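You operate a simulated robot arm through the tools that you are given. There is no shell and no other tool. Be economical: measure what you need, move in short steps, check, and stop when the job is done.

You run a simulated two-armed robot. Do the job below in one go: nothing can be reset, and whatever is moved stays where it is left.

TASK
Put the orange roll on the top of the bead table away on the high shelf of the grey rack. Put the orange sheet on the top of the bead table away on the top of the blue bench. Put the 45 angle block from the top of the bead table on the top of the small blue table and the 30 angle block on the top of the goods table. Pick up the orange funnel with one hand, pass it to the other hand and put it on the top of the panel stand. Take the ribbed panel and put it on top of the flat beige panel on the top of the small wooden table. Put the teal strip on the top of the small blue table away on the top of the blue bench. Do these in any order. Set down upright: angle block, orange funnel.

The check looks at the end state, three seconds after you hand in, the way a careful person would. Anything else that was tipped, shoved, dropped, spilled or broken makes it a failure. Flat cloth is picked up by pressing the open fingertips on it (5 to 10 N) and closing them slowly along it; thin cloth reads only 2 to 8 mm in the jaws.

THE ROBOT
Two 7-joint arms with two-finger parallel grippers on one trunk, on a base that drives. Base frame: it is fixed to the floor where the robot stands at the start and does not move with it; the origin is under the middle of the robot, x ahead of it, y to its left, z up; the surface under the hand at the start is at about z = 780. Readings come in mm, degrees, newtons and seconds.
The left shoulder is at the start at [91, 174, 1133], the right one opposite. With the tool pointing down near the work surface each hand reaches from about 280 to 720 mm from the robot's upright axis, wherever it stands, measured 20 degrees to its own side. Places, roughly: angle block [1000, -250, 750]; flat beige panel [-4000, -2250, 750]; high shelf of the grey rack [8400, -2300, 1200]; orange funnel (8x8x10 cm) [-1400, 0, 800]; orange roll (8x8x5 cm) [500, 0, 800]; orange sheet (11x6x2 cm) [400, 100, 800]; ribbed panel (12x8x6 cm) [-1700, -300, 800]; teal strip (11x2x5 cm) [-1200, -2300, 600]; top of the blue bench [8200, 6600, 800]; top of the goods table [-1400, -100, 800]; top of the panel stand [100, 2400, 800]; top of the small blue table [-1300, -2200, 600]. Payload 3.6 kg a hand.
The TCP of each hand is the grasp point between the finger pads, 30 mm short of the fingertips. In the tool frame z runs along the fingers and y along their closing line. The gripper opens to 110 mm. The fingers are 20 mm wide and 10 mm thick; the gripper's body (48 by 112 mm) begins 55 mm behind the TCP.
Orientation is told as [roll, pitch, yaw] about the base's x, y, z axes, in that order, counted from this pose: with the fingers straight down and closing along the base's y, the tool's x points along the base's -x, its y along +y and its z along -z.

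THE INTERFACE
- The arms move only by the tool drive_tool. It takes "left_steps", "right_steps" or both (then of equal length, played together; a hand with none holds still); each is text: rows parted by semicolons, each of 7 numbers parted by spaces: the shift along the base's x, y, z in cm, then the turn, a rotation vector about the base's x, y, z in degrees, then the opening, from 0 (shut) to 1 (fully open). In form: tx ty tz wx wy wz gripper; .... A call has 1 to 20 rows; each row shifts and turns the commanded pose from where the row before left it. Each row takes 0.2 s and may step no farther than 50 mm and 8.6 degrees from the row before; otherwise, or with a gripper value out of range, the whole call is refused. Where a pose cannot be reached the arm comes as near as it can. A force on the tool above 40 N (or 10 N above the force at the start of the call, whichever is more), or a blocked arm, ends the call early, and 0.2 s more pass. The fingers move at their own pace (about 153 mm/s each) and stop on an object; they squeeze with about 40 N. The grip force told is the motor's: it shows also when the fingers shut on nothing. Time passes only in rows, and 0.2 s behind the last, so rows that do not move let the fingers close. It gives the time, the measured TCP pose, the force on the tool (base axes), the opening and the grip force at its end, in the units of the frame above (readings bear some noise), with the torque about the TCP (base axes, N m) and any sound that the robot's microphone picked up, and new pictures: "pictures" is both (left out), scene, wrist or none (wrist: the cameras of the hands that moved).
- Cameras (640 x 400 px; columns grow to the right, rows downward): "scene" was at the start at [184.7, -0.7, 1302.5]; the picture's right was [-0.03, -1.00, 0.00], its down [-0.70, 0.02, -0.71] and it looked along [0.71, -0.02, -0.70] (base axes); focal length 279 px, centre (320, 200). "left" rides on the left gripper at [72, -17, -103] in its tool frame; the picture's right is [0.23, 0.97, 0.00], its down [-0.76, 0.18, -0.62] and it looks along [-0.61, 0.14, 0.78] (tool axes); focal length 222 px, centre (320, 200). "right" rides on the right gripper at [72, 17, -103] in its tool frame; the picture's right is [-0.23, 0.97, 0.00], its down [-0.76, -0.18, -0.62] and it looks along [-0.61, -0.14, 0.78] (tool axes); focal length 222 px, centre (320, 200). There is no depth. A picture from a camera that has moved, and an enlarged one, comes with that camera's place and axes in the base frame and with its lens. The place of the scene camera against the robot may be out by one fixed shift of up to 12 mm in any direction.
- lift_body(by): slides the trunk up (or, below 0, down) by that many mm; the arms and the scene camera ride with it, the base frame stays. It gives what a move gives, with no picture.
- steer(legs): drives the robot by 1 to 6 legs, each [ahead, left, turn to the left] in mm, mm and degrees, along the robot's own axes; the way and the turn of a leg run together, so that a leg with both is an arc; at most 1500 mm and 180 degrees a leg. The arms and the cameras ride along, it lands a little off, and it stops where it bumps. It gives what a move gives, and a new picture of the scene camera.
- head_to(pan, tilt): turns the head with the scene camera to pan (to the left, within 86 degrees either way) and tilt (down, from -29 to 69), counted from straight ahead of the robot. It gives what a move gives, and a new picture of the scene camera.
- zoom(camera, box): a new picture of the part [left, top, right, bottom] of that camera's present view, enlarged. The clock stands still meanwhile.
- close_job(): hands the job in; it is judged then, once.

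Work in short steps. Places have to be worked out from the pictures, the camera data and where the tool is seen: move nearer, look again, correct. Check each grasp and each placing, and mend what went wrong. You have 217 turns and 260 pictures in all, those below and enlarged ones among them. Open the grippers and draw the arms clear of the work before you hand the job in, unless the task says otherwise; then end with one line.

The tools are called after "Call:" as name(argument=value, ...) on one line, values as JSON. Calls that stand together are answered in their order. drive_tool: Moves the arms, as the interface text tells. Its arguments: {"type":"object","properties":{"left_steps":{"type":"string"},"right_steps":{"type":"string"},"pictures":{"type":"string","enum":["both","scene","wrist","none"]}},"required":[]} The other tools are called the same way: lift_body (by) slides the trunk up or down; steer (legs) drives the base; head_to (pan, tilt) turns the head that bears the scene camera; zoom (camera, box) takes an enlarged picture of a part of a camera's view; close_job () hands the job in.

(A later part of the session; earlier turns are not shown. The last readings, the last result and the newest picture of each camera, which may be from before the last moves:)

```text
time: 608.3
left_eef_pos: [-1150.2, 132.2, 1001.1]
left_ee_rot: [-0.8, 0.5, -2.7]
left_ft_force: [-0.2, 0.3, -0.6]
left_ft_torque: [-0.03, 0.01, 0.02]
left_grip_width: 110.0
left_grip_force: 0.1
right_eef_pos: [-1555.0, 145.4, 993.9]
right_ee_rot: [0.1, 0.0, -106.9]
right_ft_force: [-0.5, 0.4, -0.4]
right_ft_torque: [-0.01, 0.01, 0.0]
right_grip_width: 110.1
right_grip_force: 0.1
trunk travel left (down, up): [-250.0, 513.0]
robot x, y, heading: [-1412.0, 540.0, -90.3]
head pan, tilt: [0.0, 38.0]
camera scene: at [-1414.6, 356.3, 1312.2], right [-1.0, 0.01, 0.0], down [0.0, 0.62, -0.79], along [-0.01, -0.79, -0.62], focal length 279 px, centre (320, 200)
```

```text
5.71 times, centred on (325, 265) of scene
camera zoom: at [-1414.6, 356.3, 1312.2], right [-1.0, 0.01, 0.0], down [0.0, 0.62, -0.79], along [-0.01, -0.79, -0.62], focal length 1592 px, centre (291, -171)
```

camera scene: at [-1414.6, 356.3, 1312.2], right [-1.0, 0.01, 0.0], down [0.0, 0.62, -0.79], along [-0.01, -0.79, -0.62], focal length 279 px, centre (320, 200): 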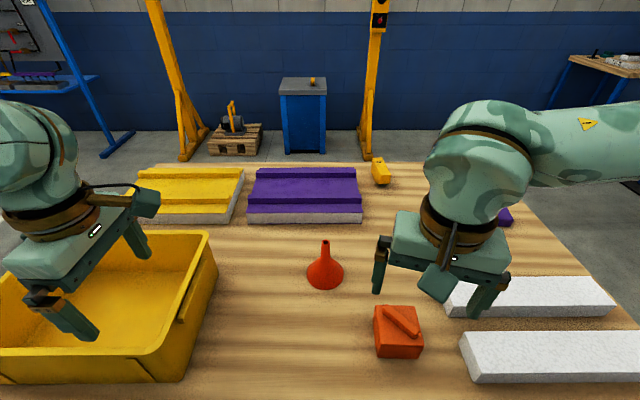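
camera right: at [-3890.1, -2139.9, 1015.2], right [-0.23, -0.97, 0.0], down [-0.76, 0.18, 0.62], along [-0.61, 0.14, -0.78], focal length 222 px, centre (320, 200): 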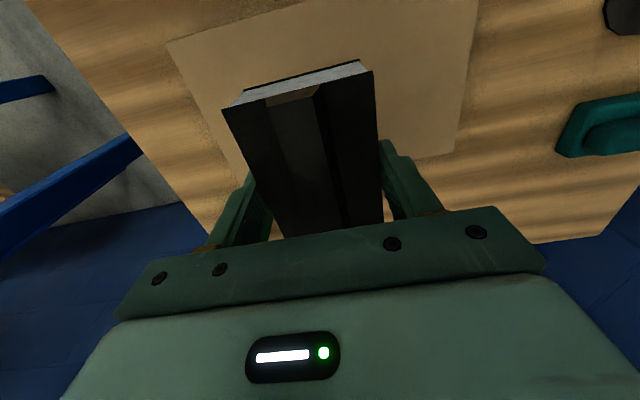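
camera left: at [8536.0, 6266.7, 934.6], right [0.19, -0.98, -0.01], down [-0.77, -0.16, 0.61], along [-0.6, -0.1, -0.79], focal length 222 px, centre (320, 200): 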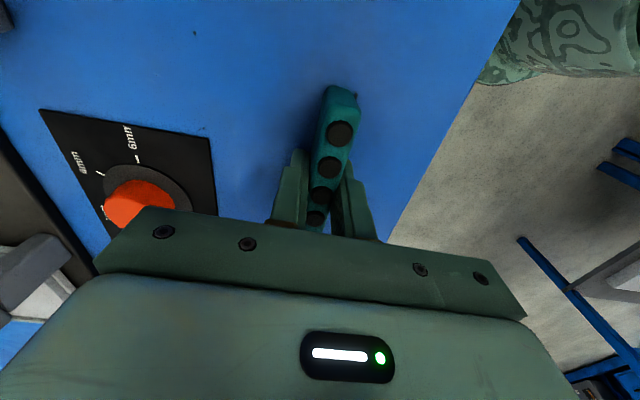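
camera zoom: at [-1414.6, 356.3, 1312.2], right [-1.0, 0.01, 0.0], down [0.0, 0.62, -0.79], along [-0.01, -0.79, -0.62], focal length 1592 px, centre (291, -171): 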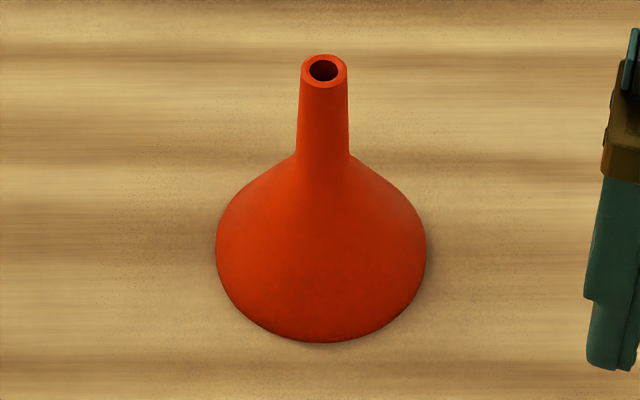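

The spout is ~18 mm thick and about 36 mm long (z≈864–900), axis near (-1430,-33). The right hand will take its top from above; I move over it and check with the wrist camera.

Call:
drive_tool(right_steps="2.1 -3 0 0 0 6 1; 2.1 -3 0 0 0 6 1; 2.1 -3 0 0 0 5 1; 2.1 -3 0 0 0 0 1; 2.1 -3 0 0 0 0 1; 2 -3 0 0 0 0 1; 0 0 0 0 0 0 1")

```text
time: 609.9
left_eef_pos: [-1152.2, 133.0, 1000.3]
left_ee_rot: [-0.7, 0.5, -2.8]
left_ft_force: [-0.3, -0.1, -0.1]
left_ft_torque: [0.02, -0.01, 0.03]
left_grip_width: 110.1
left_grip_force: 0.0
right_eef_pos: [-1429.0, -33.0, 997.1]
right_ee_rot: [0.2, 0.0, -89.8]
right_ft_force: [-0.5, -0.9, 0.3]
right_ft_torque: [0.02, 0.03, -0.01]
right_grip_width: 109.8
right_grip_force: 0.0
trunk travel left (down, up): [-250.0, 513.0]
robot x, y, heading: [-1416.7, 540.2, -90.5]
head pan, tilt: [0.0, 38.0]
camera scene: at [-1415.1, 356.4, 1312.2], right [-1.0, 0.01, 0.0], down [0.0, 0.62, -0.79], along [-0.01, -0.79, -0.62], focal length 279 px, centre (320, 200)
camera right: at [-1412.6, 38.6, 1098.0], right [0.97, -0.23, 0.0], down [-0.18, -0.76, 0.62], along [-0.14, -0.61, -0.78], focal length 222 px, centre (320, 200)
```

scene: 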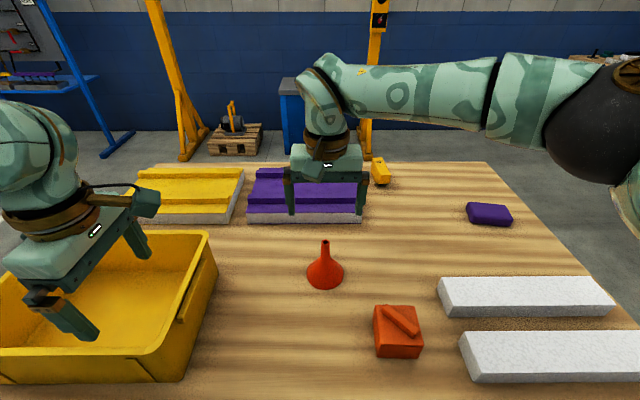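
right: 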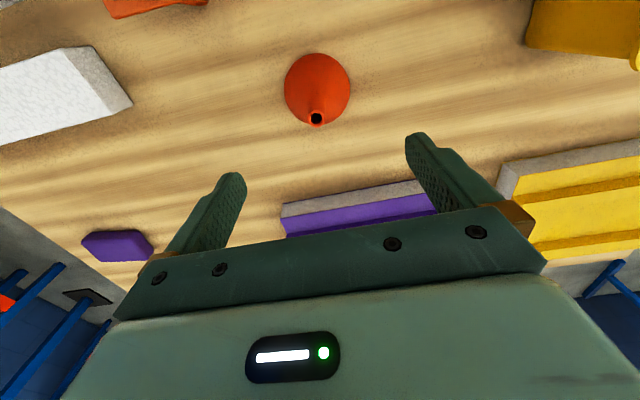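

The wrist camera puts the spout tip at (-1430,-26). I correct 6 mm, lower so the fingertips cover the top ~15 mm of the spout, and close.

Call:
drive_tool(right_steps="-0.1 0.6 -3 0 0 0 1; 0 0 -3 0 0 0 1; 0 0 -2.3 0 0 0 1; 0 0 0 0 0 0 0.5; 0 0 0 0 0 0 0; 0 0 0 0 0 0 0; 0 0 0 0 0 0 0; 0 0 0 0 0 0 0")

```text
time: 611.7
left_eef_pos: [-1149.2, 132.6, 1001.5]
left_ee_rot: [-0.7, 0.5, -2.7]
left_ft_force: [-0.1, 0.5, 0.9]
left_ft_torque: [-0.02, -0.03, -0.01]
left_grip_width: 109.9
left_grip_force: 0.1
right_eef_pos: [-1432.2, -26.9, 912.5]
right_ee_rot: [0.3, 0.1, -90.1]
right_ft_force: [0.6, 1.0, -0.3]
right_ft_torque: [0.03, -0.01, 0.01]
right_grip_width: 15.6
right_grip_force: 40.1
trunk travel left (down, up): [-250.0, 513.0]
robot x, y, heading: [-1416.5, 548.4, -90.6]
head pan, tilt: [0.0, 38.0]
camera scene: at [-1414.5, 356.0, 1312.1], right [-1.0, 0.01, 0.0], down [0.0, 0.62, -0.79], along [-0.01, -0.79, -0.62], focal length 279 px, centre (320, 200)
camera right: at [-1415.2, 44.7, 1014.3], right [0.97, -0.23, 0.0], down [-0.18, -0.76, 0.62], along [-0.14, -0.61, -0.78], focal length 222 px, centre (320, 200)
```

scene: 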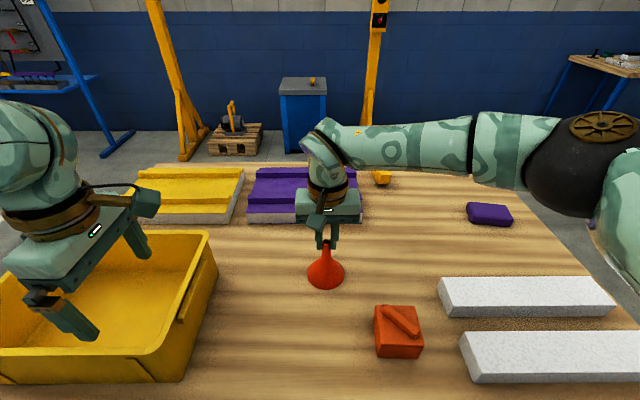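
right: 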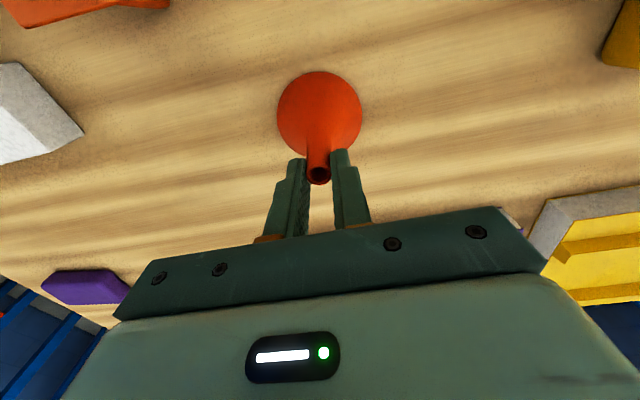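

Gripped (15.6 mm on the spout). I lift it, then back the robot away for the handover in open space.

Call:
drive_tool(right_steps="0 0 3 0 0 0 0; 0 0 4 0 0 0 0; 0 0 4 0 0 0 0; 0 2 4 0 0 0 0; 0 4 2 0 0 0 0; 0 4 0 0 0 0 0", pictures="none")

Call:
steer(legs=[[-450, 0, 0]])

```text
time: 613.1
left_eef_pos: [-1150.7, 133.6, 1000.6]
left_ee_rot: [-0.7, 0.5, -2.7]
left_ft_force: [0.6, -0.9, 1.0]
left_ft_torque: [-0.01, 0.02, -0.01]
left_grip_width: 110.2
left_grip_force: 0.0
right_eef_pos: [-1428.9, 73.5, 1082.6]
right_ee_rot: [0.2, 0.0, -89.9]
right_ft_force: [0.6, 0.3, -0.6]
right_ft_torque: [-0.02, -0.03, 0.0]
right_grip_width: 15.9
right_grip_force: 40.3
trunk travel left (down, up): [-250.0, 513.0]
robot x, y, heading: [-1413.0, 543.3, -90.5]
head pan, tilt: [0.0, 38.0]
```

```text
time: 615.8
left_eef_pos: [-1145.6, 583.7, 1000.7]
left_ee_rot: [-0.7, 0.5, -2.3]
left_ft_force: [0.6, 0.5, 1.2]
left_ft_torque: [-0.03, -0.02, -0.03]
left_grip_width: 109.8
left_grip_force: 0.1
right_eef_pos: [-1424.8, 522.2, 1081.4]
right_ee_rot: [0.2, 0.0, -89.5]
right_ft_force: [0.5, 0.9, 0.2]
right_ft_torque: [-0.05, 0.02, -0.01]
right_grip_width: 15.8
right_grip_force: 39.9
trunk travel left (down, up): [-250.0, 513.0]
robot x, y, heading: [-1409.9, 992.4, -90.3]
head pan, tilt: [0.0, 38.0]
camera scene: at [-1411.6, 805.8, 1312.2], right [-1.0, 0.0, 0.0], down [0.0, 0.62, -0.79], along [0.0, -0.79, -0.62], focal length 279 px, centre (320, 200)
```

scene: 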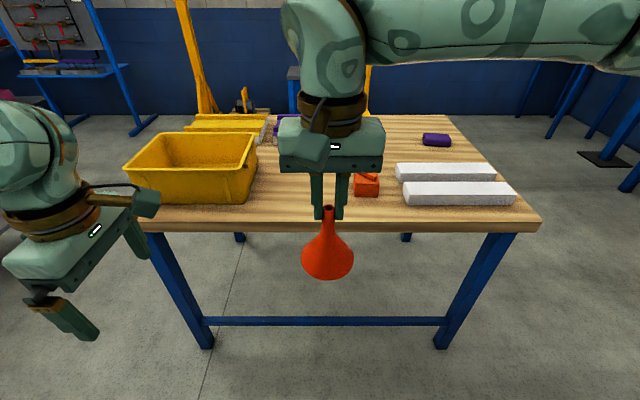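

Now the left hand: I turn it about y so it points toward the funnel (fingers toward -x, closing along y), keeping ~20 cm away.

Call:
drive_tool(left_steps="0 -0.7 0.5 0 8.4 1 1; 0 -0.7 0.5 0 8.4 1 1; 0 -0.7 0.5 0 8.5 0 1; 0 -0.7 0.5 0 8.5 0 1; 0 -0.7 0.5 0 8.5 0 1; 0 -0.7 0.5 0 8.5 0 1; 0 -0.7 0.5 0 8.5 0 1; 0 -0.7 0.5 0 8.5 0 1; 0 -0.6 0 0 8.5 0 1; 0 0 0 0 0 0 1")

```text
time: 618.0
left_eef_pos: [-1143.9, 521.2, 1040.2]
left_ee_rot: [-2.0, 76.9, -1.1]
left_ft_force: [0.4, -0.9, 0.2]
left_ft_torque: [0.03, 0.0, 0.01]
left_grip_width: 110.1
left_grip_force: 0.1
right_eef_pos: [-1424.6, 522.5, 1080.4]
right_ee_rot: [0.3, 0.0, -89.5]
right_ft_force: [-0.4, -0.5, -1.1]
right_ft_torque: [0.0, 0.01, -0.02]
right_grip_width: 16.1
right_grip_force: 39.6
trunk travel left (down, up): [-250.0, 513.0]
robot x, y, heading: [-1411.5, 992.4, -89.8]
head pan, tilt: [0.0, 38.0]
camera scene: at [-1411.5, 805.2, 1312.2], right [-1.0, 0.0, 0.0], down [0.0, 0.62, -0.79], along [0.0, -0.79, -0.62], focal length 279 px, centre (320, 200)
camera left: at [-1059.4, 506.7, 1134.5], right [-0.07, 0.97, 0.21], down [0.78, 0.19, -0.6], along [-0.63, 0.13, -0.77], focal length 222 px, centre (320, 200)
```

scene: 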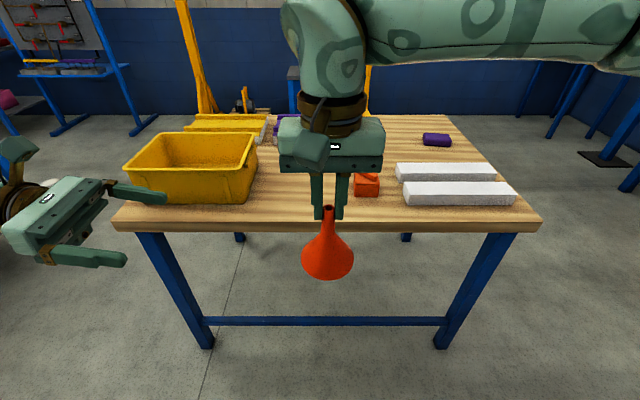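
left: 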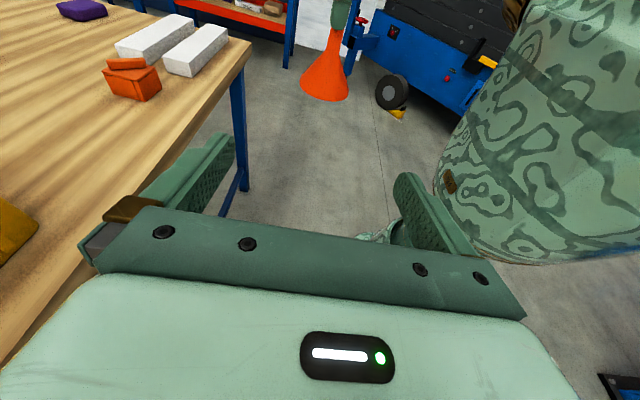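

The left hand reaches that pose. I flatten it a little more and advance toward the spout, stopping ~4 cm short to check.

Call:
drive_tool(left_steps="-3 0.3 0 0 7 0 0.55; -4 0 0 0 0 1 0.55; -4 0 0 0 0 0 0.55; -4 0 0 0 0 0 0.55; -4 0 0 0 0 0 0.55; -3 0 0 0 0 0 0.55; 0 0 0 0 0 0 0.55")

Call:
zoom(camera="scene", box=[220, 150, 400, 290])

```text
time: 619.6
left_eef_pos: [-1362.2, 523.7, 1043.0]
left_ee_rot: [-3.6, 83.8, -1.6]
left_ft_force: [0.0, 0.3, 0.0]
left_ft_torque: [-0.02, 0.02, 0.01]
left_grip_width: 60.4
left_grip_force: 0.0
right_eef_pos: [-1424.4, 520.9, 1082.4]
right_ee_rot: [0.2, 0.0, -89.5]
right_ft_force: [0.2, 0.5, -0.7]
right_ft_torque: [-0.01, 0.0, 0.01]
right_grip_width: 15.9
right_grip_force: 40.2
trunk travel left (down, up): [-250.0, 513.0]
robot x, y, heading: [-1414.8, 990.3, -89.8]
head pan, tilt: [0.0, 38.0]
camera scene: at [-1411.3, 805.0, 1312.1], right [-1.0, 0.0, 0.0], down [0.0, 0.62, -0.79], along [0.0, -0.79, -0.62], focal length 279 px, centre (320, 200)
camera left: at [-1265.6, 511.8, 1125.8], right [-0.06, 0.97, 0.22], down [0.69, 0.2, -0.69], along [-0.72, 0.11, -0.69], focal length 222 px, centre (320, 200)
```

scene: 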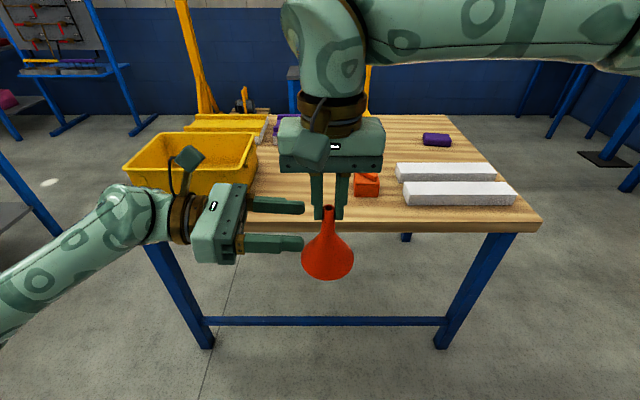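
left: 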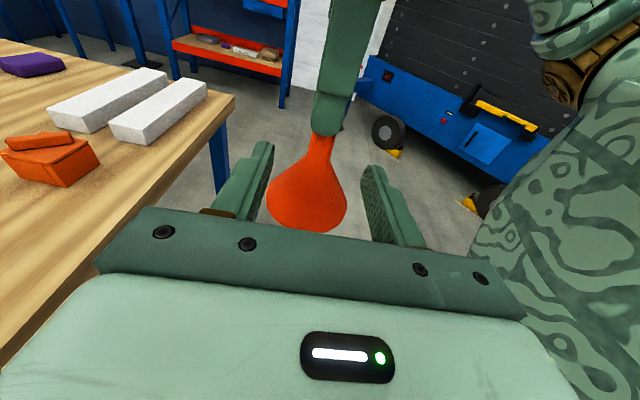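

```text
2.86 times, centred on (310, 220) of scene
camera zoom: at [-1411.3, 805.0, 1312.1], right [-1.0, 0.0, 0.0], down [0.0, 0.62, -0.79], along [0.0, -0.79, -0.62], focal length 796 px, centre (349, 143)
```

zoom: 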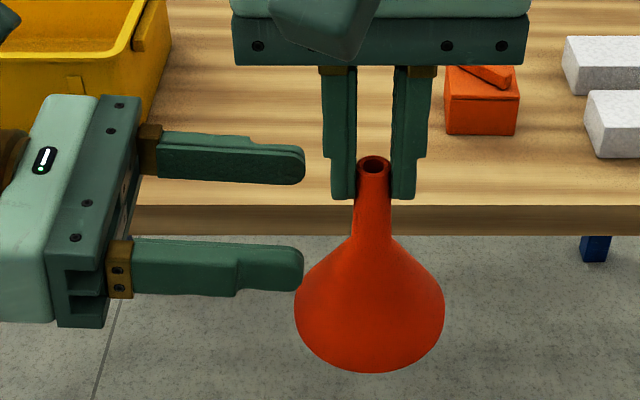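

Fingers line up with the free ~20 mm of spout below the right fingertips. I advance the last 5.5 cm and close the left hand.

Call:
drive_tool(left_steps="-3 -0.1 -0.2 0 0 0 0.55; -2.5 0 0 0 0 0 0.55; 0 0 0 0 0 0 0.4; 0 0 0 0 0 0 0.2; 0 0 0 0 0 0 0; 0 0 0 0 0 0 0; 0 0 0 0 0 0 0")

Call:
zoom(camera="scene", box=[240, 150, 400, 290])

```text
time: 621.2
left_eef_pos: [-1419.6, 522.2, 1040.0]
left_ee_rot: [-3.5, 83.8, -1.5]
left_ft_force: [2.5, -1.5, -3.6]
left_ft_torque: [-0.08, -0.02, 0.0]
left_grip_width: 18.0
left_grip_force: 40.0
right_eef_pos: [-1424.1, 520.9, 1081.4]
right_ee_rot: [0.2, 0.0, -89.6]
right_ft_force: [-1.5, 2.9, 5.3]
right_ft_torque: [0.12, 0.09, 0.02]
right_grip_width: 15.7
right_grip_force: 40.6
trunk travel left (down, up): [-250.0, 513.0]
robot x, y, heading: [-1415.0, 989.8, -89.8]
head pan, tilt: [0.0, 38.0]
camera scene: at [-1411.6, 805.0, 1312.1], right [-1.0, 0.0, 0.0], down [0.0, 0.62, -0.79], along [0.0, -0.79, -0.62], focal length 279 px, centre (320, 200)
camera left: at [-1323.8, 510.0, 1123.0], right [-0.06, 0.97, 0.22], down [0.7, 0.2, -0.69], along [-0.72, 0.11, -0.69], focal length 222 px, centre (320, 200)
```

scene: 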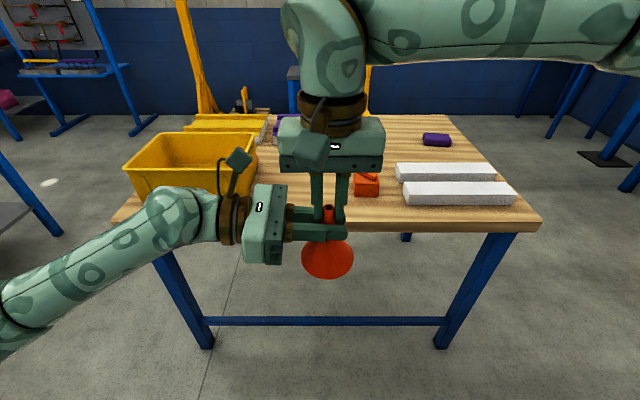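
left: 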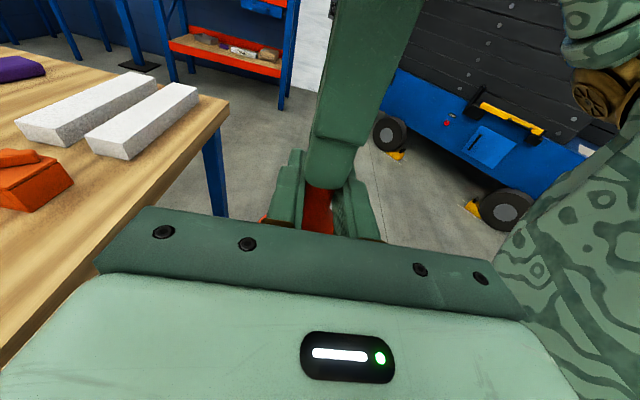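

```text
2.86 times, centred on (320, 220) of scene
camera zoom: at [-1411.6, 805.0, 1312.1], right [-1.0, 0.0, 0.0], down [0.0, 0.62, -0.79], along [0.0, -0.79, -0.62], focal length 796 px, centre (320, 143)
```

zoom: 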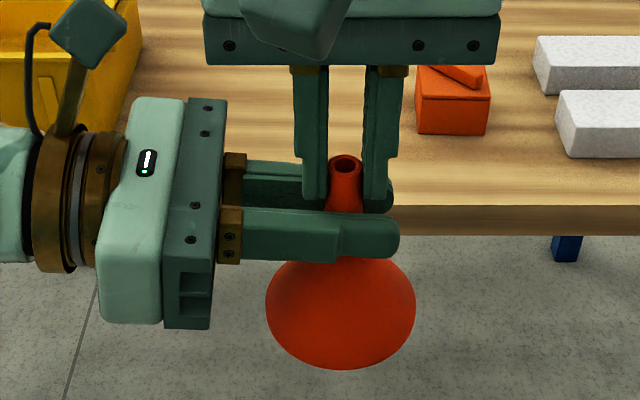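

Left reads 18.0 mm – on the spout (the right fingers are 20 mm wide). I open the right hand and raise it straight up.

Call:
drive_tool(right_steps="0 0 0 0 0 0 0.3; 0 0 0 0 0 0 0.5; 0 0 0 0 0 0 0.5; 0 0 2 0 0 0 0.5; 0 0 4 0 0 0 0.5; -3 0 3 0 0 0 0.5; -4 0 0 0 0 0 1; -4 0 0 0 0 0 1; -4 0 0 0 0 0 1", pictures="both")

```text
time: 623.2
left_eef_pos: [-1420.1, 523.5, 1041.0]
left_ee_rot: [-3.6, 83.9, -1.6]
left_ft_force: [-0.3, 0.2, -0.6]
left_ft_torque: [0.0, 0.0, 0.02]
left_grip_width: 18.0
left_grip_force: 39.8
right_eef_pos: [-1580.9, 525.7, 1174.3]
right_ee_rot: [0.2, 0.0, -89.3]
right_ft_force: [-0.1, 0.2, 0.2]
right_ft_torque: [0.02, 0.01, -0.02]
right_grip_width: 109.8
right_grip_force: 0.0
trunk travel left (down, up): [-250.0, 513.0]
robot x, y, heading: [-1412.9, 992.7, -89.8]
head pan, tilt: [0.0, 38.0]
camera scene: at [-1413.0, 805.2, 1312.1], right [-1.0, 0.0, 0.0], down [0.0, 0.62, -0.79], along [0.0, -0.79, -0.62], focal length 279 px, centre (320, 200)
camera right: at [-1564.9, 597.6, 1276.3], right [0.98, -0.22, 0.0], down [-0.17, -0.76, 0.62], along [-0.13, -0.61, -0.78], focal length 222 px, centre (320, 200)
```

scene: 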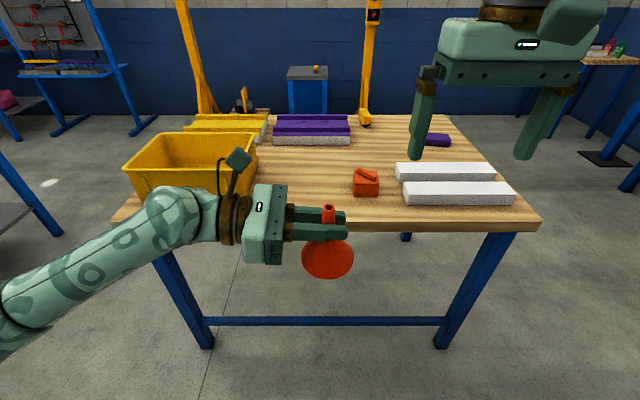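
right: 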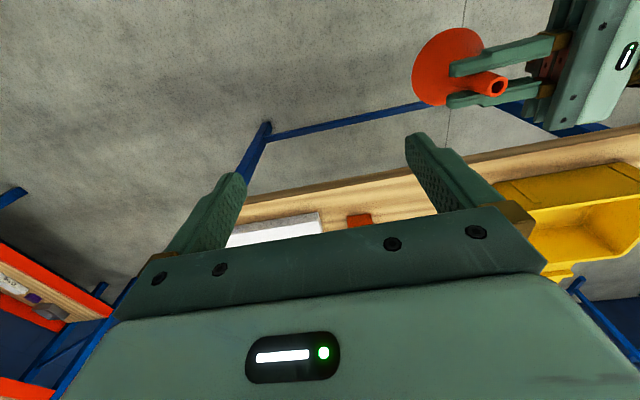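

The pass worked: the left hand alone holds the funnel upright. I turn to +y and drive toward the panel stand.

Call:
steer(legs=[[0, 0, 180], [0, -1400, 0], [450, 0, 0]])

Call:
head_to(pan=0, tilt=30)

```text
time: 639.6
left_eef_pos: [89.0, 1759.7, 1039.9]
left_ee_rot: [-3.1, 83.7, 173.3]
left_ft_force: [0.6, 0.0, -1.8]
left_ft_torque: [0.01, 0.01, 0.0]
left_grip_width: 18.1
left_grip_force: 39.7
right_eef_pos: [247.6, 1742.3, 1173.9]
right_ee_rot: [0.3, 0.1, 84.9]
right_ft_force: [-0.4, 0.8, 0.4]
right_ft_torque: [0.01, 0.03, 0.0]
right_grip_width: 110.1
right_grip_force: 0.0
trunk travel left (down, up): [-250.0, 513.0]
robot x, y, heading: [35.1, 1295.1, 84.1]
head pan, tilt: [0.0, 38.0]
camera scene: at [56.2, 1483.4, 1312.0], right [1.0, -0.1, 0.0], down [-0.06, -0.61, -0.79], along [0.08, 0.78, -0.62], focal length 279 px, centre (320, 200)
```

scene: 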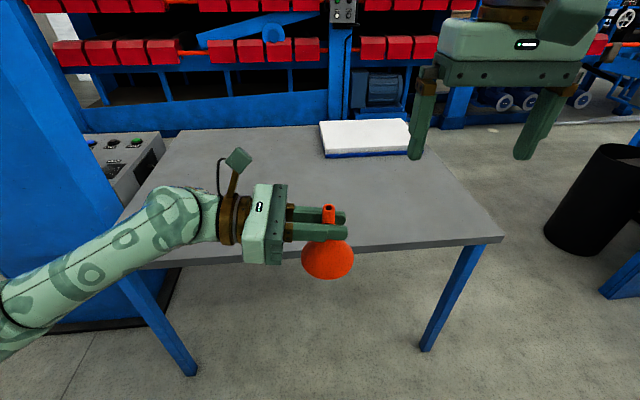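

```text
time: 640.3
left_eef_pos: [89.6, 1760.1, 1041.0]
left_ee_rot: [-3.6, 83.8, 172.9]
left_ft_force: [0.4, 0.7, -0.4]
left_ft_torque: [-0.01, -0.01, 0.0]
left_grip_width: 18.1
left_grip_force: 40.3
right_eef_pos: [247.6, 1742.9, 1174.8]
right_ee_rot: [0.2, -0.1, 84.9]
right_ft_force: [0.1, -0.2, 0.2]
right_ft_torque: [0.0, -0.02, 0.0]
right_grip_width: 109.9
right_grip_force: 0.0
trunk travel left (down, up): [-250.0, 513.0]
robot x, y, heading: [33.8, 1291.5, 84.5]
head pan, tilt: [0.0, 30.0]
camera scene: at [56.5, 1486.6, 1324.4], right [1.0, -0.1, 0.0], down [-0.05, -0.5, -0.87], along [0.08, 0.86, -0.5], focal length 279 px, centre (320, 200)
```

scene: 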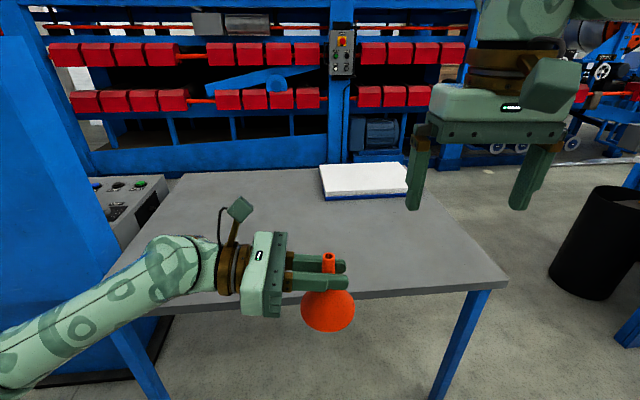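

The stand's front edge is y≈1935 with a cabinet at its left. I shift right, square up, come in ~300 mm, and raise the trunk so the forearm comes from above.

Call:
lift_body(by=120)

Call:
steer(legs=[[0, -150, 5.5], [300, 0, 0]])

Call:
head_to(pan=25, tilt=48)

```text
time: 641.8
left_eef_pos: [88.4, 1760.3, 1160.1]
left_ee_rot: [-2.9, 83.8, 173.4]
left_ft_force: [-0.6, 0.5, -1.1]
left_ft_torque: [0.02, 0.05, -0.03]
left_grip_width: 17.8
left_grip_force: 40.6
right_eef_pos: [247.8, 1742.0, 1294.2]
right_ee_rot: [0.2, 0.0, 84.8]
right_ft_force: [0.2, 0.6, -0.2]
right_ft_torque: [0.05, 0.03, -0.03]
right_grip_width: 110.0
right_grip_force: 0.1
trunk travel left (down, up): [-370.0, 393.0]
robot x, y, heading: [36.2, 1290.3, 84.4]
head pan, tilt: [0.0, 30.0]
```

```text
time: 644.8
left_eef_pos: [195.7, 2048.2, 1160.3]
left_ee_rot: [-3.1, 83.9, 179.0]
left_ft_force: [-0.4, 0.0, -1.5]
left_ft_torque: [0.02, 0.02, -0.01]
left_grip_width: 18.2
left_grip_force: 40.6
right_eef_pos: [354.1, 2046.1, 1292.8]
right_ee_rot: [0.3, 0.0, 90.6]
right_ft_force: [0.2, -0.1, -0.6]
right_ft_torque: [-0.02, -0.02, -0.01]
right_grip_width: 110.1
right_grip_force: 0.0
trunk travel left (down, up): [-370.0, 393.0]
robot x, y, heading: [187.5, 1578.5, 90.3]
head pan, tilt: [0.0, 30.0]
camera scene: at [190.5, 1725.7, 1446.8], right [1.0, 0.0, 0.0], down [0.0, -0.5, -0.87], along [0.0, 0.87, -0.5], focal length 279 px, centre (320, 200)
```

scene: 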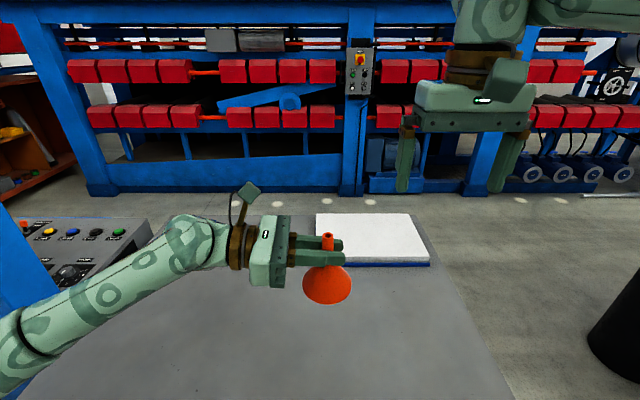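

```text
time: 645.7
left_eef_pos: [195.3, 2047.7, 1160.6]
left_ee_rot: [-3.5, 83.8, 178.4]
left_ft_force: [-0.4, -0.1, -1.1]
left_ft_torque: [0.01, -0.02, 0.03]
left_grip_width: 17.9
left_grip_force: 40.0
right_eef_pos: [355.6, 2044.9, 1293.2]
right_ee_rot: [0.2, 0.0, 90.6]
right_ft_force: [1.3, 0.0, -0.7]
right_ft_torque: [-0.01, 0.01, 0.05]
right_grip_width: 110.2
right_grip_force: 0.0
trunk travel left (down, up): [-370.0, 393.0]
robot x, y, heading: [188.4, 1575.4, 90.0]
head pan, tilt: [25.0, 48.0]
camera scene: at [157.2, 1705.6, 1420.1], right [0.91, 0.42, 0.0], down [0.31, -0.67, -0.67], along [-0.28, 0.61, -0.74], focal length 279 px, centre (320, 200)
```

scene: 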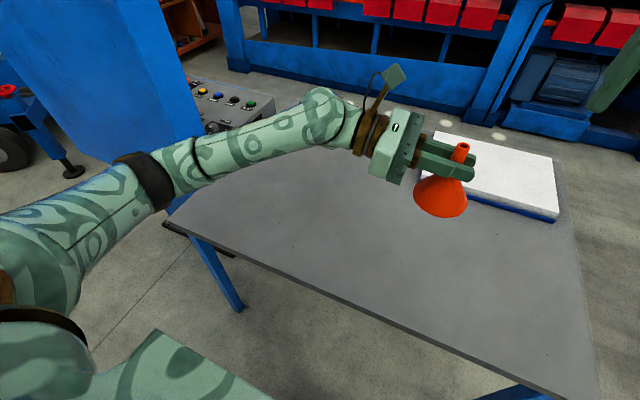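

The arm is above the stand. I lower the hand in stages, watching forearm clearance.

Call:
drive_tool(left_steps="0 0 -4 0 0 0 0; 0 0 -4 0 0 0 0; 0 0 -4 0 0 0 0; 0 0 -4 0 0 0 0; 0 0 0 0 0 0 0", pictures="both")

```text
time: 646.9
left_eef_pos: [196.2, 2047.6, 997.2]
left_ee_rot: [-3.5, 83.9, 178.5]
left_ft_force: [0.1, 0.3, -1.2]
left_ft_torque: [-0.04, 0.01, -0.02]
left_grip_width: 18.0
left_grip_force: 40.5
right_eef_pos: [355.3, 2044.3, 1294.8]
right_ee_rot: [0.2, 0.1, 90.5]
right_ft_force: [0.1, -0.1, 0.1]
right_ft_torque: [0.04, -0.04, -0.02]
right_grip_width: 109.9
right_grip_force: 0.0
trunk travel left (down, up): [-370.0, 393.0]
robot x, y, heading: [187.1, 1580.1, 90.2]
head pan, tilt: [25.0, 48.0]
camera scene: at [157.1, 1705.4, 1420.1], right [0.91, 0.42, 0.0], down [0.31, -0.67, -0.67], along [-0.28, 0.61, -0.74], focal length 279 px, centre (320, 200)
camera left: at [99.8, 2061.3, 1081.4], right [0.06, -0.97, 0.22], down [-0.7, -0.2, -0.69], along [0.72, -0.11, -0.69], focal length 222 px, centre (320, 200)
```

scene: 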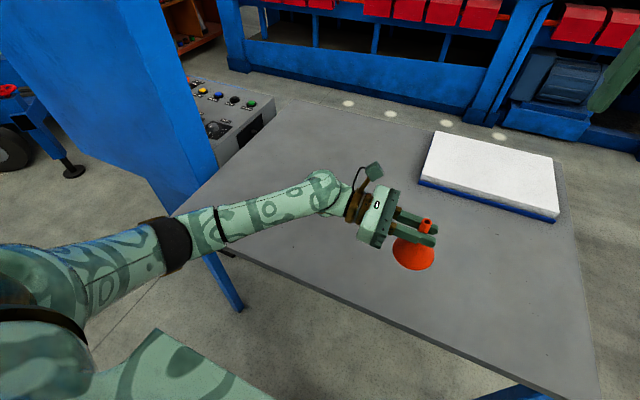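
left: 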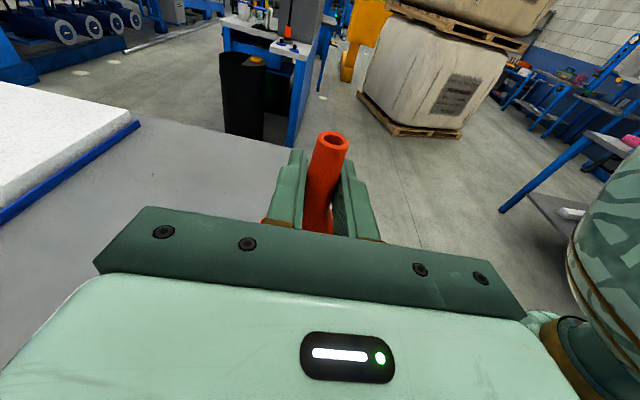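

The elbow sits below the wrist near the stand's corner, so I raise the trunk further and come 60 mm closer, then lower the hand again to compare.

Call:
lift_body(by=130)

Call:
steer(legs=[[60, 0, 0]])

Call:
drive_tool(left_steps="0 -1 -4 0 0 0 0; 0 -1 -4 0 0 0 0; 0 -1 -4 0 0 0 0; 0 -1 -4 0 0 0 0; 0 -1 -3 0 0 0 0; 0 0 0 0 0 0 0", pictures="scene")

```text
time: 648.5
left_eef_pos: [195.7, 2048.6, 1130.0]
left_ee_rot: [-3.1, 83.8, 178.7]
left_ft_force: [0.1, 0.4, -0.2]
left_ft_torque: [0.0, 0.05, 0.01]
left_grip_width: 17.9
left_grip_force: 40.5
right_eef_pos: [355.0, 2044.9, 1424.2]
right_ee_rot: [0.2, 0.0, 90.5]
right_ft_force: [-0.4, -0.1, -0.1]
right_ft_torque: [0.02, 0.0, 0.03]
right_grip_width: 109.9
right_grip_force: 0.0
trunk travel left (down, up): [-500.0, 263.0]
robot x, y, heading: [188.8, 1581.9, 90.2]
head pan, tilt: [25.0, 48.0]
```

```text
time: 649.4
left_eef_pos: [196.2, 2106.1, 1131.0]
left_ee_rot: [-4.1, 83.8, 177.7]
left_ft_force: [0.4, 0.3, -0.2]
left_ft_torque: [0.01, 0.02, -0.01]
left_grip_width: 18.0
left_grip_force: 40.7
right_eef_pos: [355.5, 2103.7, 1424.7]
right_ee_rot: [0.3, -0.2, 90.4]
right_ft_force: [0.0, -0.1, -0.4]
right_ft_torque: [0.0, -0.04, 0.01]
right_grip_width: 110.0
right_grip_force: 0.2
trunk travel left (down, up): [-500.0, 263.0]
robot x, y, heading: [189.1, 1637.8, 90.0]
head pan, tilt: [25.0, 48.0]
camera scene: at [157.2, 1734.4, 1551.3], right [0.91, 0.42, 0.0], down [0.31, -0.67, -0.67], along [-0.28, 0.61, -0.74], focal length 279 px, centre (320, 200)
```

scene: 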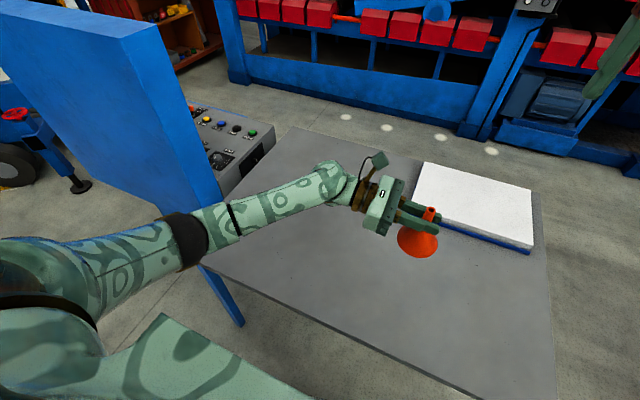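

```text
time: 650.8
left_eef_pos: [197.3, 2056.2, 938.3]
left_ee_rot: [-3.7, 83.8, 178.1]
left_ft_force: [0.3, 0.1, -0.9]
left_ft_torque: [-0.03, 0.01, 0.01]
left_grip_width: 17.9
left_grip_force: 40.1
right_eef_pos: [355.0, 2105.4, 1424.8]
right_ee_rot: [0.2, 0.1, 90.4]
right_ft_force: [0.1, -0.9, -0.4]
right_ft_torque: [0.02, -0.02, 0.02]
right_grip_width: 109.9
right_grip_force: 0.0
trunk travel left (down, up): [-500.0, 263.0]
robot x, y, heading: [192.3, 1636.5, 90.0]
head pan, tilt: [25.0, 48.0]
camera scene: at [157.1, 1735.7, 1551.2], right [0.91, 0.42, 0.0], down [0.31, -0.67, -0.67], along [-0.28, 0.61, -0.74], focal length 279 px, centre (320, 200)
```

scene: 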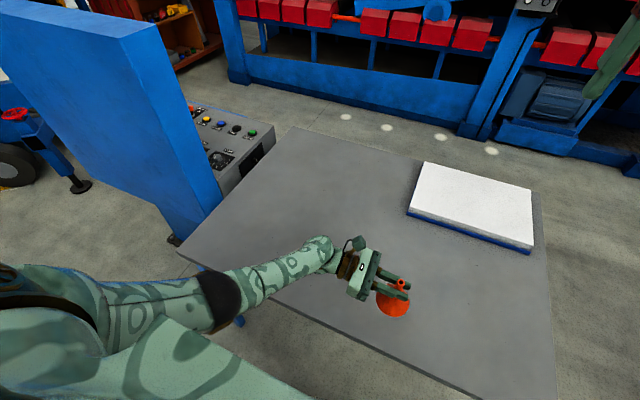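

By link lengths the elbow must be high (~1150 mm), so the forearm is clear and the arm is simply near full stretch. I lower with the trunk by 45 mm, then finish with small arm steps.

Call:
lift_body(by=-45)

Call:
drive_tool(left_steps="0 0 -0.4 0 0 0 0; 0 0 0 0 0 0 0", pictures="both")

```text
time: 651.7
left_eef_pos: [195.7, 2056.9, 894.7]
left_ee_rot: [-3.4, 83.8, 178.4]
left_ft_force: [0.6, -0.1, 0.4]
left_ft_torque: [-0.03, -0.02, -0.02]
left_grip_width: 18.0
left_grip_force: 40.3
right_eef_pos: [356.3, 2104.9, 1379.0]
right_ee_rot: [0.2, -0.1, 90.4]
right_ft_force: [0.0, -0.1, 0.3]
right_ft_torque: [-0.02, -0.02, -0.02]
right_grip_width: 110.0
right_grip_force: 0.1
trunk travel left (down, up): [-455.0, 308.0]
robot x, y, heading: [191.8, 1637.0, 90.0]
head pan, tilt: [25.0, 48.0]
```

```text
time: 652.3
left_eef_pos: [197.7, 2057.7, 891.3]
left_ee_rot: [-3.6, 83.8, 178.2]
left_ft_force: [-0.7, -0.2, 0.4]
left_ft_torque: [-0.04, -0.03, 0.0]
left_grip_width: 17.9
left_grip_force: 40.2
right_eef_pos: [355.9, 2103.8, 1379.4]
right_ee_rot: [0.2, 0.0, 90.4]
right_ft_force: [-0.6, -0.5, 0.4]
right_ft_torque: [-0.01, 0.04, -0.02]
right_grip_width: 110.0
right_grip_force: 0.0
trunk travel left (down, up): [-455.0, 308.0]
robot x, y, heading: [189.1, 1640.3, 89.8]
head pan, tilt: [25.0, 48.0]
camera scene: at [157.3, 1743.9, 1505.9], right [0.91, 0.42, 0.0], down [0.31, -0.67, -0.67], along [-0.28, 0.61, -0.74], focal length 279 px, centre (320, 200)
camera left: at [102.4, 2071.6, 973.9], right [0.06, -0.97, 0.22], down [-0.7, -0.2, -0.69], along [0.72, -0.11, -0.69], focal length 222 px, centre (320, 200)
```

scene: 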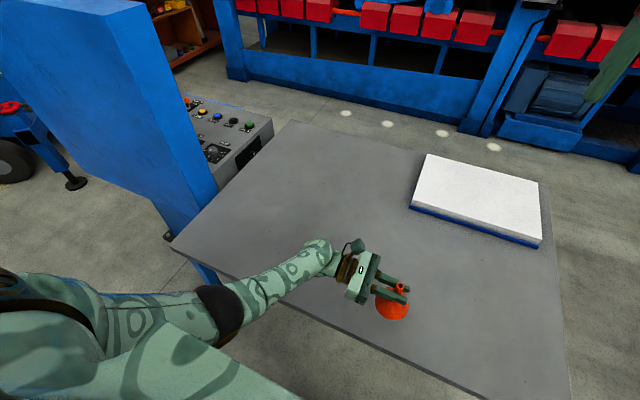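
left: 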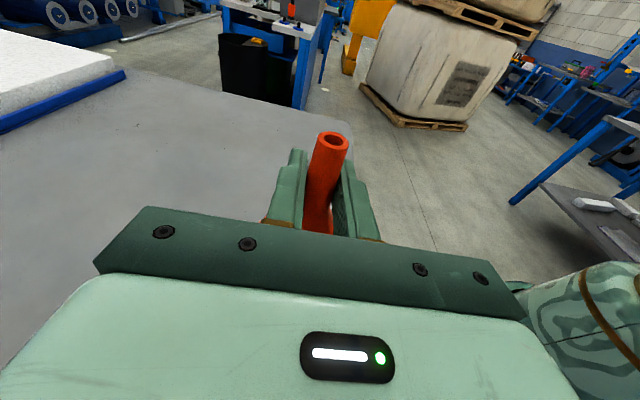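

The funnel is ~13 cm inside the front edge and the forearm clear. I lower in 3 mm rows until it touches.

Call:
drive_tool(left_steps="0 0 -0.4 0 0 0 0; 0 0 -0.4 0 0 0 0; 0 0 -0.3 0 0 0 0; 0 0 -0.3 0 0 0 0; 0 0 -0.2 0 0 0 0; 0 0 -0.2 0 0 0 0; 0 0 0 0 0 0 0", pictures="none")

```text
time: 653.9
left_eef_pos: [197.3, 2057.1, 873.4]
left_ee_rot: [-3.6, 83.8, 178.3]
left_ft_force: [0.0, 0.1, -0.8]
left_ft_torque: [0.02, 0.0, 0.0]
left_grip_width: 17.9
left_grip_force: 40.3
right_eef_pos: [355.1, 2105.4, 1378.4]
right_ee_rot: [0.1, -0.1, 90.4]
right_ft_force: [0.3, 0.1, -0.5]
right_ft_torque: [0.0, -0.02, -0.02]
right_grip_width: 110.0
right_grip_force: 0.0
trunk travel left (down, up): [-455.0, 308.0]
robot x, y, heading: [192.3, 1640.4, 90.1]
head pan, tilt: [25.0, 48.0]
```

No contact yet at 873; continuing in 2 mm rows.

Call:
drive_tool(left_steps="0 0 -0.2 0 0 0 0; 0 0 -0.2 0 0 0 0; 0 0 -0.2 0 0 0 0; 0 0 0 0 0 0 0", pictures="none")

```text
time: 654.9
left_eef_pos: [195.8, 2057.8, 867.1]
left_ee_rot: [-3.6, 83.8, 178.4]
left_ft_force: [-0.1, -1.0, -0.4]
left_ft_torque: [0.0, -0.01, -0.01]
left_grip_width: 17.9
left_grip_force: 40.1
right_eef_pos: [355.1, 2106.4, 1378.8]
right_ee_rot: [0.2, 0.1, 90.4]
right_ft_force: [0.7, -0.7, -0.9]
right_ft_torque: [-0.02, 0.03, 0.01]
right_grip_width: 109.9
right_grip_force: 0.1
trunk travel left (down, up): [-455.0, 308.0]
robot x, y, heading: [189.9, 1638.9, 89.9]
head pan, tilt: [25.0, 48.0]
```

Call:
zoom(camera="scene", box=[320, 240, 460, 340])

Call:
drive_tool(left_steps="0 0 -0.2 0 0 0 0; 0 0 -0.2 0 0 0 0; 0 0 -0.2 0 0 0 0; 0 0 0 0 0 0 0", pictures="none")

```text
4.00 times, centred on (390, 290) of scene
camera zoom: at [157.3, 1744.1, 1505.9], right [0.91, 0.42, 0.0], down [0.31, -0.67, -0.67], along [-0.28, 0.61, -0.74], focal length 1114 px, centre (40, -160)
```

zoom: 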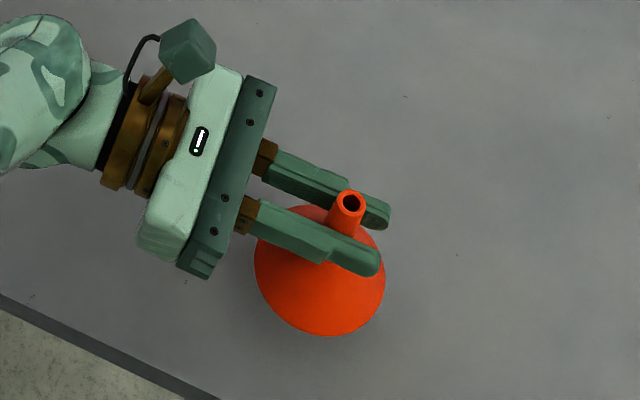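

```text
time: 655.9
left_eef_pos: [196.7, 2058.1, 860.9]
left_ee_rot: [-3.6, 83.8, 178.2]
left_ft_force: [0.2, 0.2, 0.3]
left_ft_torque: [-0.01, 0.0, 0.04]
left_grip_width: 18.1
left_grip_force: 40.3
right_eef_pos: [355.5, 2105.6, 1379.4]
right_ee_rot: [0.2, 0.0, 90.5]
right_ft_force: [-0.1, 0.2, -0.3]
right_ft_torque: [-0.02, -0.02, 0.0]
right_grip_width: 110.0
right_grip_force: 0.1
trunk travel left (down, up): [-455.0, 308.0]
robot x, y, heading: [189.5, 1638.8, 90.0]
head pan, tilt: [25.0, 48.0]
```

Still free at 861 (the zoom shows a shadow gap). I go on in 2 mm rows; the call stops on contact.

Call:
drive_tool(left_steps="0 0 -0.2 0 0 0 0; 0 0 -0.2 0 0 0 0; 0 0 -0.2 0 0 0 0; 0 0 -0.2 0 0 0 0; 0 0 -0.2 0 0 0 0; 0 0 0 0 0 0 0", pictures="none")

```text
time: 657.3
left_eef_pos: [197.1, 2056.6, 853.1]
left_ee_rot: [-3.5, 83.9, 178.3]
left_ft_force: [0.1, 0.0, -0.7]
left_ft_torque: [-0.01, 0.01, 0.02]
left_grip_width: 18.1
left_grip_force: 40.4
right_eef_pos: [356.4, 2105.1, 1379.8]
right_ee_rot: [0.2, 0.0, 90.5]
right_ft_force: [-0.5, -1.2, 0.2]
right_ft_torque: [0.0, 0.0, 0.0]
right_grip_width: 110.1
right_grip_force: 0.0
trunk travel left (down, up): [-455.0, 308.0]
robot x, y, heading: [187.9, 1635.9, 90.1]
head pan, tilt: [25.0, 48.0]
```

Call:
drive_tool(left_steps="0 0 -0.2 0 0 0 0; 0 0 -0.2 0 0 0 0; 0 0 -0.2 0 0 0 0; 0 0 -0.2 0 0 0 0; 0 0 -0.2 0 0 0 0; 0 0 0 0 0 0 0", pictures="none")

Call:
zoom(camera="scene", box=[320, 250, 460, 350])

```text
time: 658.7
left_eef_pos: [196.1, 2055.0, 848.6]
left_ee_rot: [-3.4, 83.8, 178.5]
left_ft_force: [0.0, -0.4, -1.7]
left_ft_torque: [0.0, -0.03, -0.02]
left_grip_width: 18.0
left_grip_force: 40.4
left hand out of reach, approached as far as the arm can: row 1, 4
right_eef_pos: [355.6, 2104.4, 1379.8]
right_ee_rot: [0.2, 0.0, 90.4]
right_ft_force: [-0.5, 0.3, -0.2]
right_ft_torque: [-0.01, 0.02, 0.01]
right_grip_width: 109.9
right_grip_force: 0.0
trunk travel left (down, up): [-455.0, 308.0]
robot x, y, heading: [189.9, 1636.3, 90.1]
head pan, tilt: [25.0, 48.0]
```

```text
4.00 times, centred on (390, 300) of scene
camera zoom: at [157.4, 1744.2, 1505.8], right [0.91, 0.42, 0.0], down [0.31, -0.67, -0.67], along [-0.28, 0.61, -0.74], focal length 1114 px, centre (40, -200)
```

zoom: 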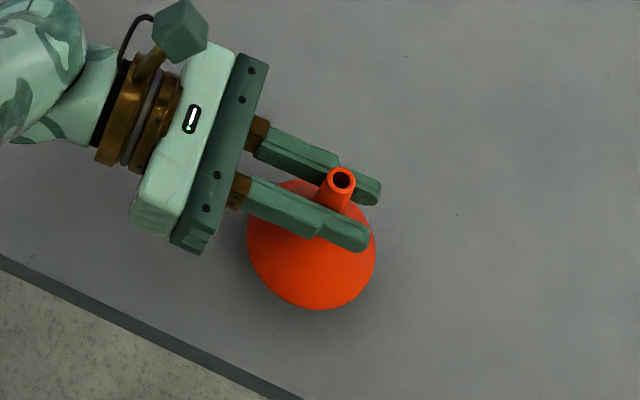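

The arm is at full stretch; I lower with the trunk in small steps, reading the force.

Call:
lift_body(by=-8)

Call:
lift_body(by=-6)

```text
time: 659.3
left_eef_pos: [196.0, 2054.0, 840.6]
left_ee_rot: [-3.5, 83.7, 178.5]
left_ft_force: [0.6, -0.6, 1.3]
left_ft_torque: [0.0, -0.03, 0.0]
left_grip_width: 17.9
left_grip_force: 40.1
right_eef_pos: [356.4, 2103.7, 1370.7]
right_ee_rot: [0.2, 0.1, 90.4]
right_ft_force: [-0.1, -0.5, 0.3]
right_ft_torque: [-0.02, -0.02, -0.02]
right_grip_width: 110.2
right_grip_force: 0.0
trunk travel left (down, up): [-447.0, 316.0]
robot x, y, heading: [190.1, 1639.4, 89.9]
head pan, tilt: [25.0, 48.0]
```

```text
time: 659.8
left_eef_pos: [197.1, 2054.0, 833.6]
left_ee_rot: [-3.4, 83.7, 178.4]
left_ft_force: [-0.2, 0.3, -0.4]
left_ft_torque: [0.0, 0.03, -0.01]
left_grip_width: 17.9
left_grip_force: 40.5
right_eef_pos: [355.6, 2106.8, 1365.5]
right_ee_rot: [0.2, 0.0, 90.4]
right_ft_force: [0.2, 0.1, -0.1]
right_ft_torque: [0.0, -0.05, 0.02]
right_grip_width: 110.2
right_grip_force: 0.0
trunk travel left (down, up): [-441.0, 322.0]
robot x, y, heading: [187.6, 1636.4, 90.0]
head pan, tilt: [25.0, 48.0]
```

Still free: from an earlier view I estimate the stand top could be as low as ~720. I continue down with the trunk.

Call:
lift_body(by=-10)

Call:
zoom(camera="scene", box=[320, 250, 460, 350])

```text
time: 660.4
left_eef_pos: [196.8, 2054.2, 824.0]
left_ee_rot: [-3.2, 83.8, 178.6]
left_ft_force: [-0.1, 0.1, -0.7]
left_ft_torque: [-0.01, 0.02, 0.02]
left_grip_width: 17.8
left_grip_force: 39.8
right_eef_pos: [355.5, 2104.8, 1354.9]
right_ee_rot: [0.2, 0.0, 90.5]
right_ft_force: [0.4, -0.5, -0.6]
right_ft_torque: [0.02, -0.01, 0.03]
right_grip_width: 109.9
right_grip_force: 0.0
trunk travel left (down, up): [-431.0, 332.0]
robot x, y, heading: [190.2, 1641.3, 90.1]
head pan, tilt: [25.0, 48.0]
```

```text
4.00 times, centred on (390, 300) of scene
camera zoom: at [157.4, 1748.9, 1481.7], right [0.91, 0.42, 0.0], down [0.31, -0.67, -0.67], along [-0.28, 0.61, -0.74], focal length 1114 px, centre (40, -200)
```

zoom: 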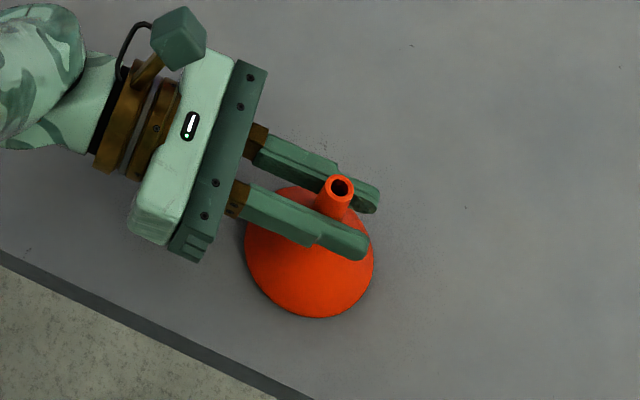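

The shadow is now tight under the rim. I continue in 5 mm steps.

Call:
lift_body(by=-5)

Call:
lift_body(by=-5)

```text
time: 660.9
left_eef_pos: [196.1, 2056.1, 819.6]
left_ee_rot: [-4.7, 83.9, 177.2]
left_ft_force: [-1.2, -0.2, 16.3]
left_ft_torque: [0.05, -0.41, 0.03]
left_grip_width: 17.9
left_grip_force: 40.1
right_eef_pos: [354.5, 2103.6, 1350.3]
right_ee_rot: [0.2, -0.1, 90.4]
right_ft_force: [-0.8, -0.2, 0.1]
right_ft_torque: [-0.04, 0.03, -0.03]
right_grip_width: 110.1
right_grip_force: 0.1
trunk travel left (down, up): [-426.0, 337.0]
robot x, y, heading: [189.0, 1640.1, 90.0]
head pan, tilt: [25.0, 48.0]
```

```text
time: 661.3
left_eef_pos: [197.9, 2056.2, 820.8]
left_ee_rot: [-6.4, 84.2, 175.5]
left_ft_force: [-4.1, -5.8, 17.1]
left_ft_torque: [-0.15, 0.37, 0.03]
left_grip_width: 17.7
left_grip_force: 40.2
right_eef_pos: [355.1, 2104.7, 1348.0]
right_ee_rot: [0.2, 0.0, 90.4]
right_ft_force: [0.4, -0.5, 0.0]
right_ft_torque: [-0.04, 0.0, 0.02]
right_grip_width: 110.1
right_grip_force: 0.0
trunk travel left (down, up): [-424.0, 339.0]
robot x, y, heading: [189.2, 1636.9, 90.1]
head pan, tilt: [25.0, 48.0]
stopped: the force on the tool passed its limit at 41 N (the readings are from after the stop); the commanded pose is now the measured one
```

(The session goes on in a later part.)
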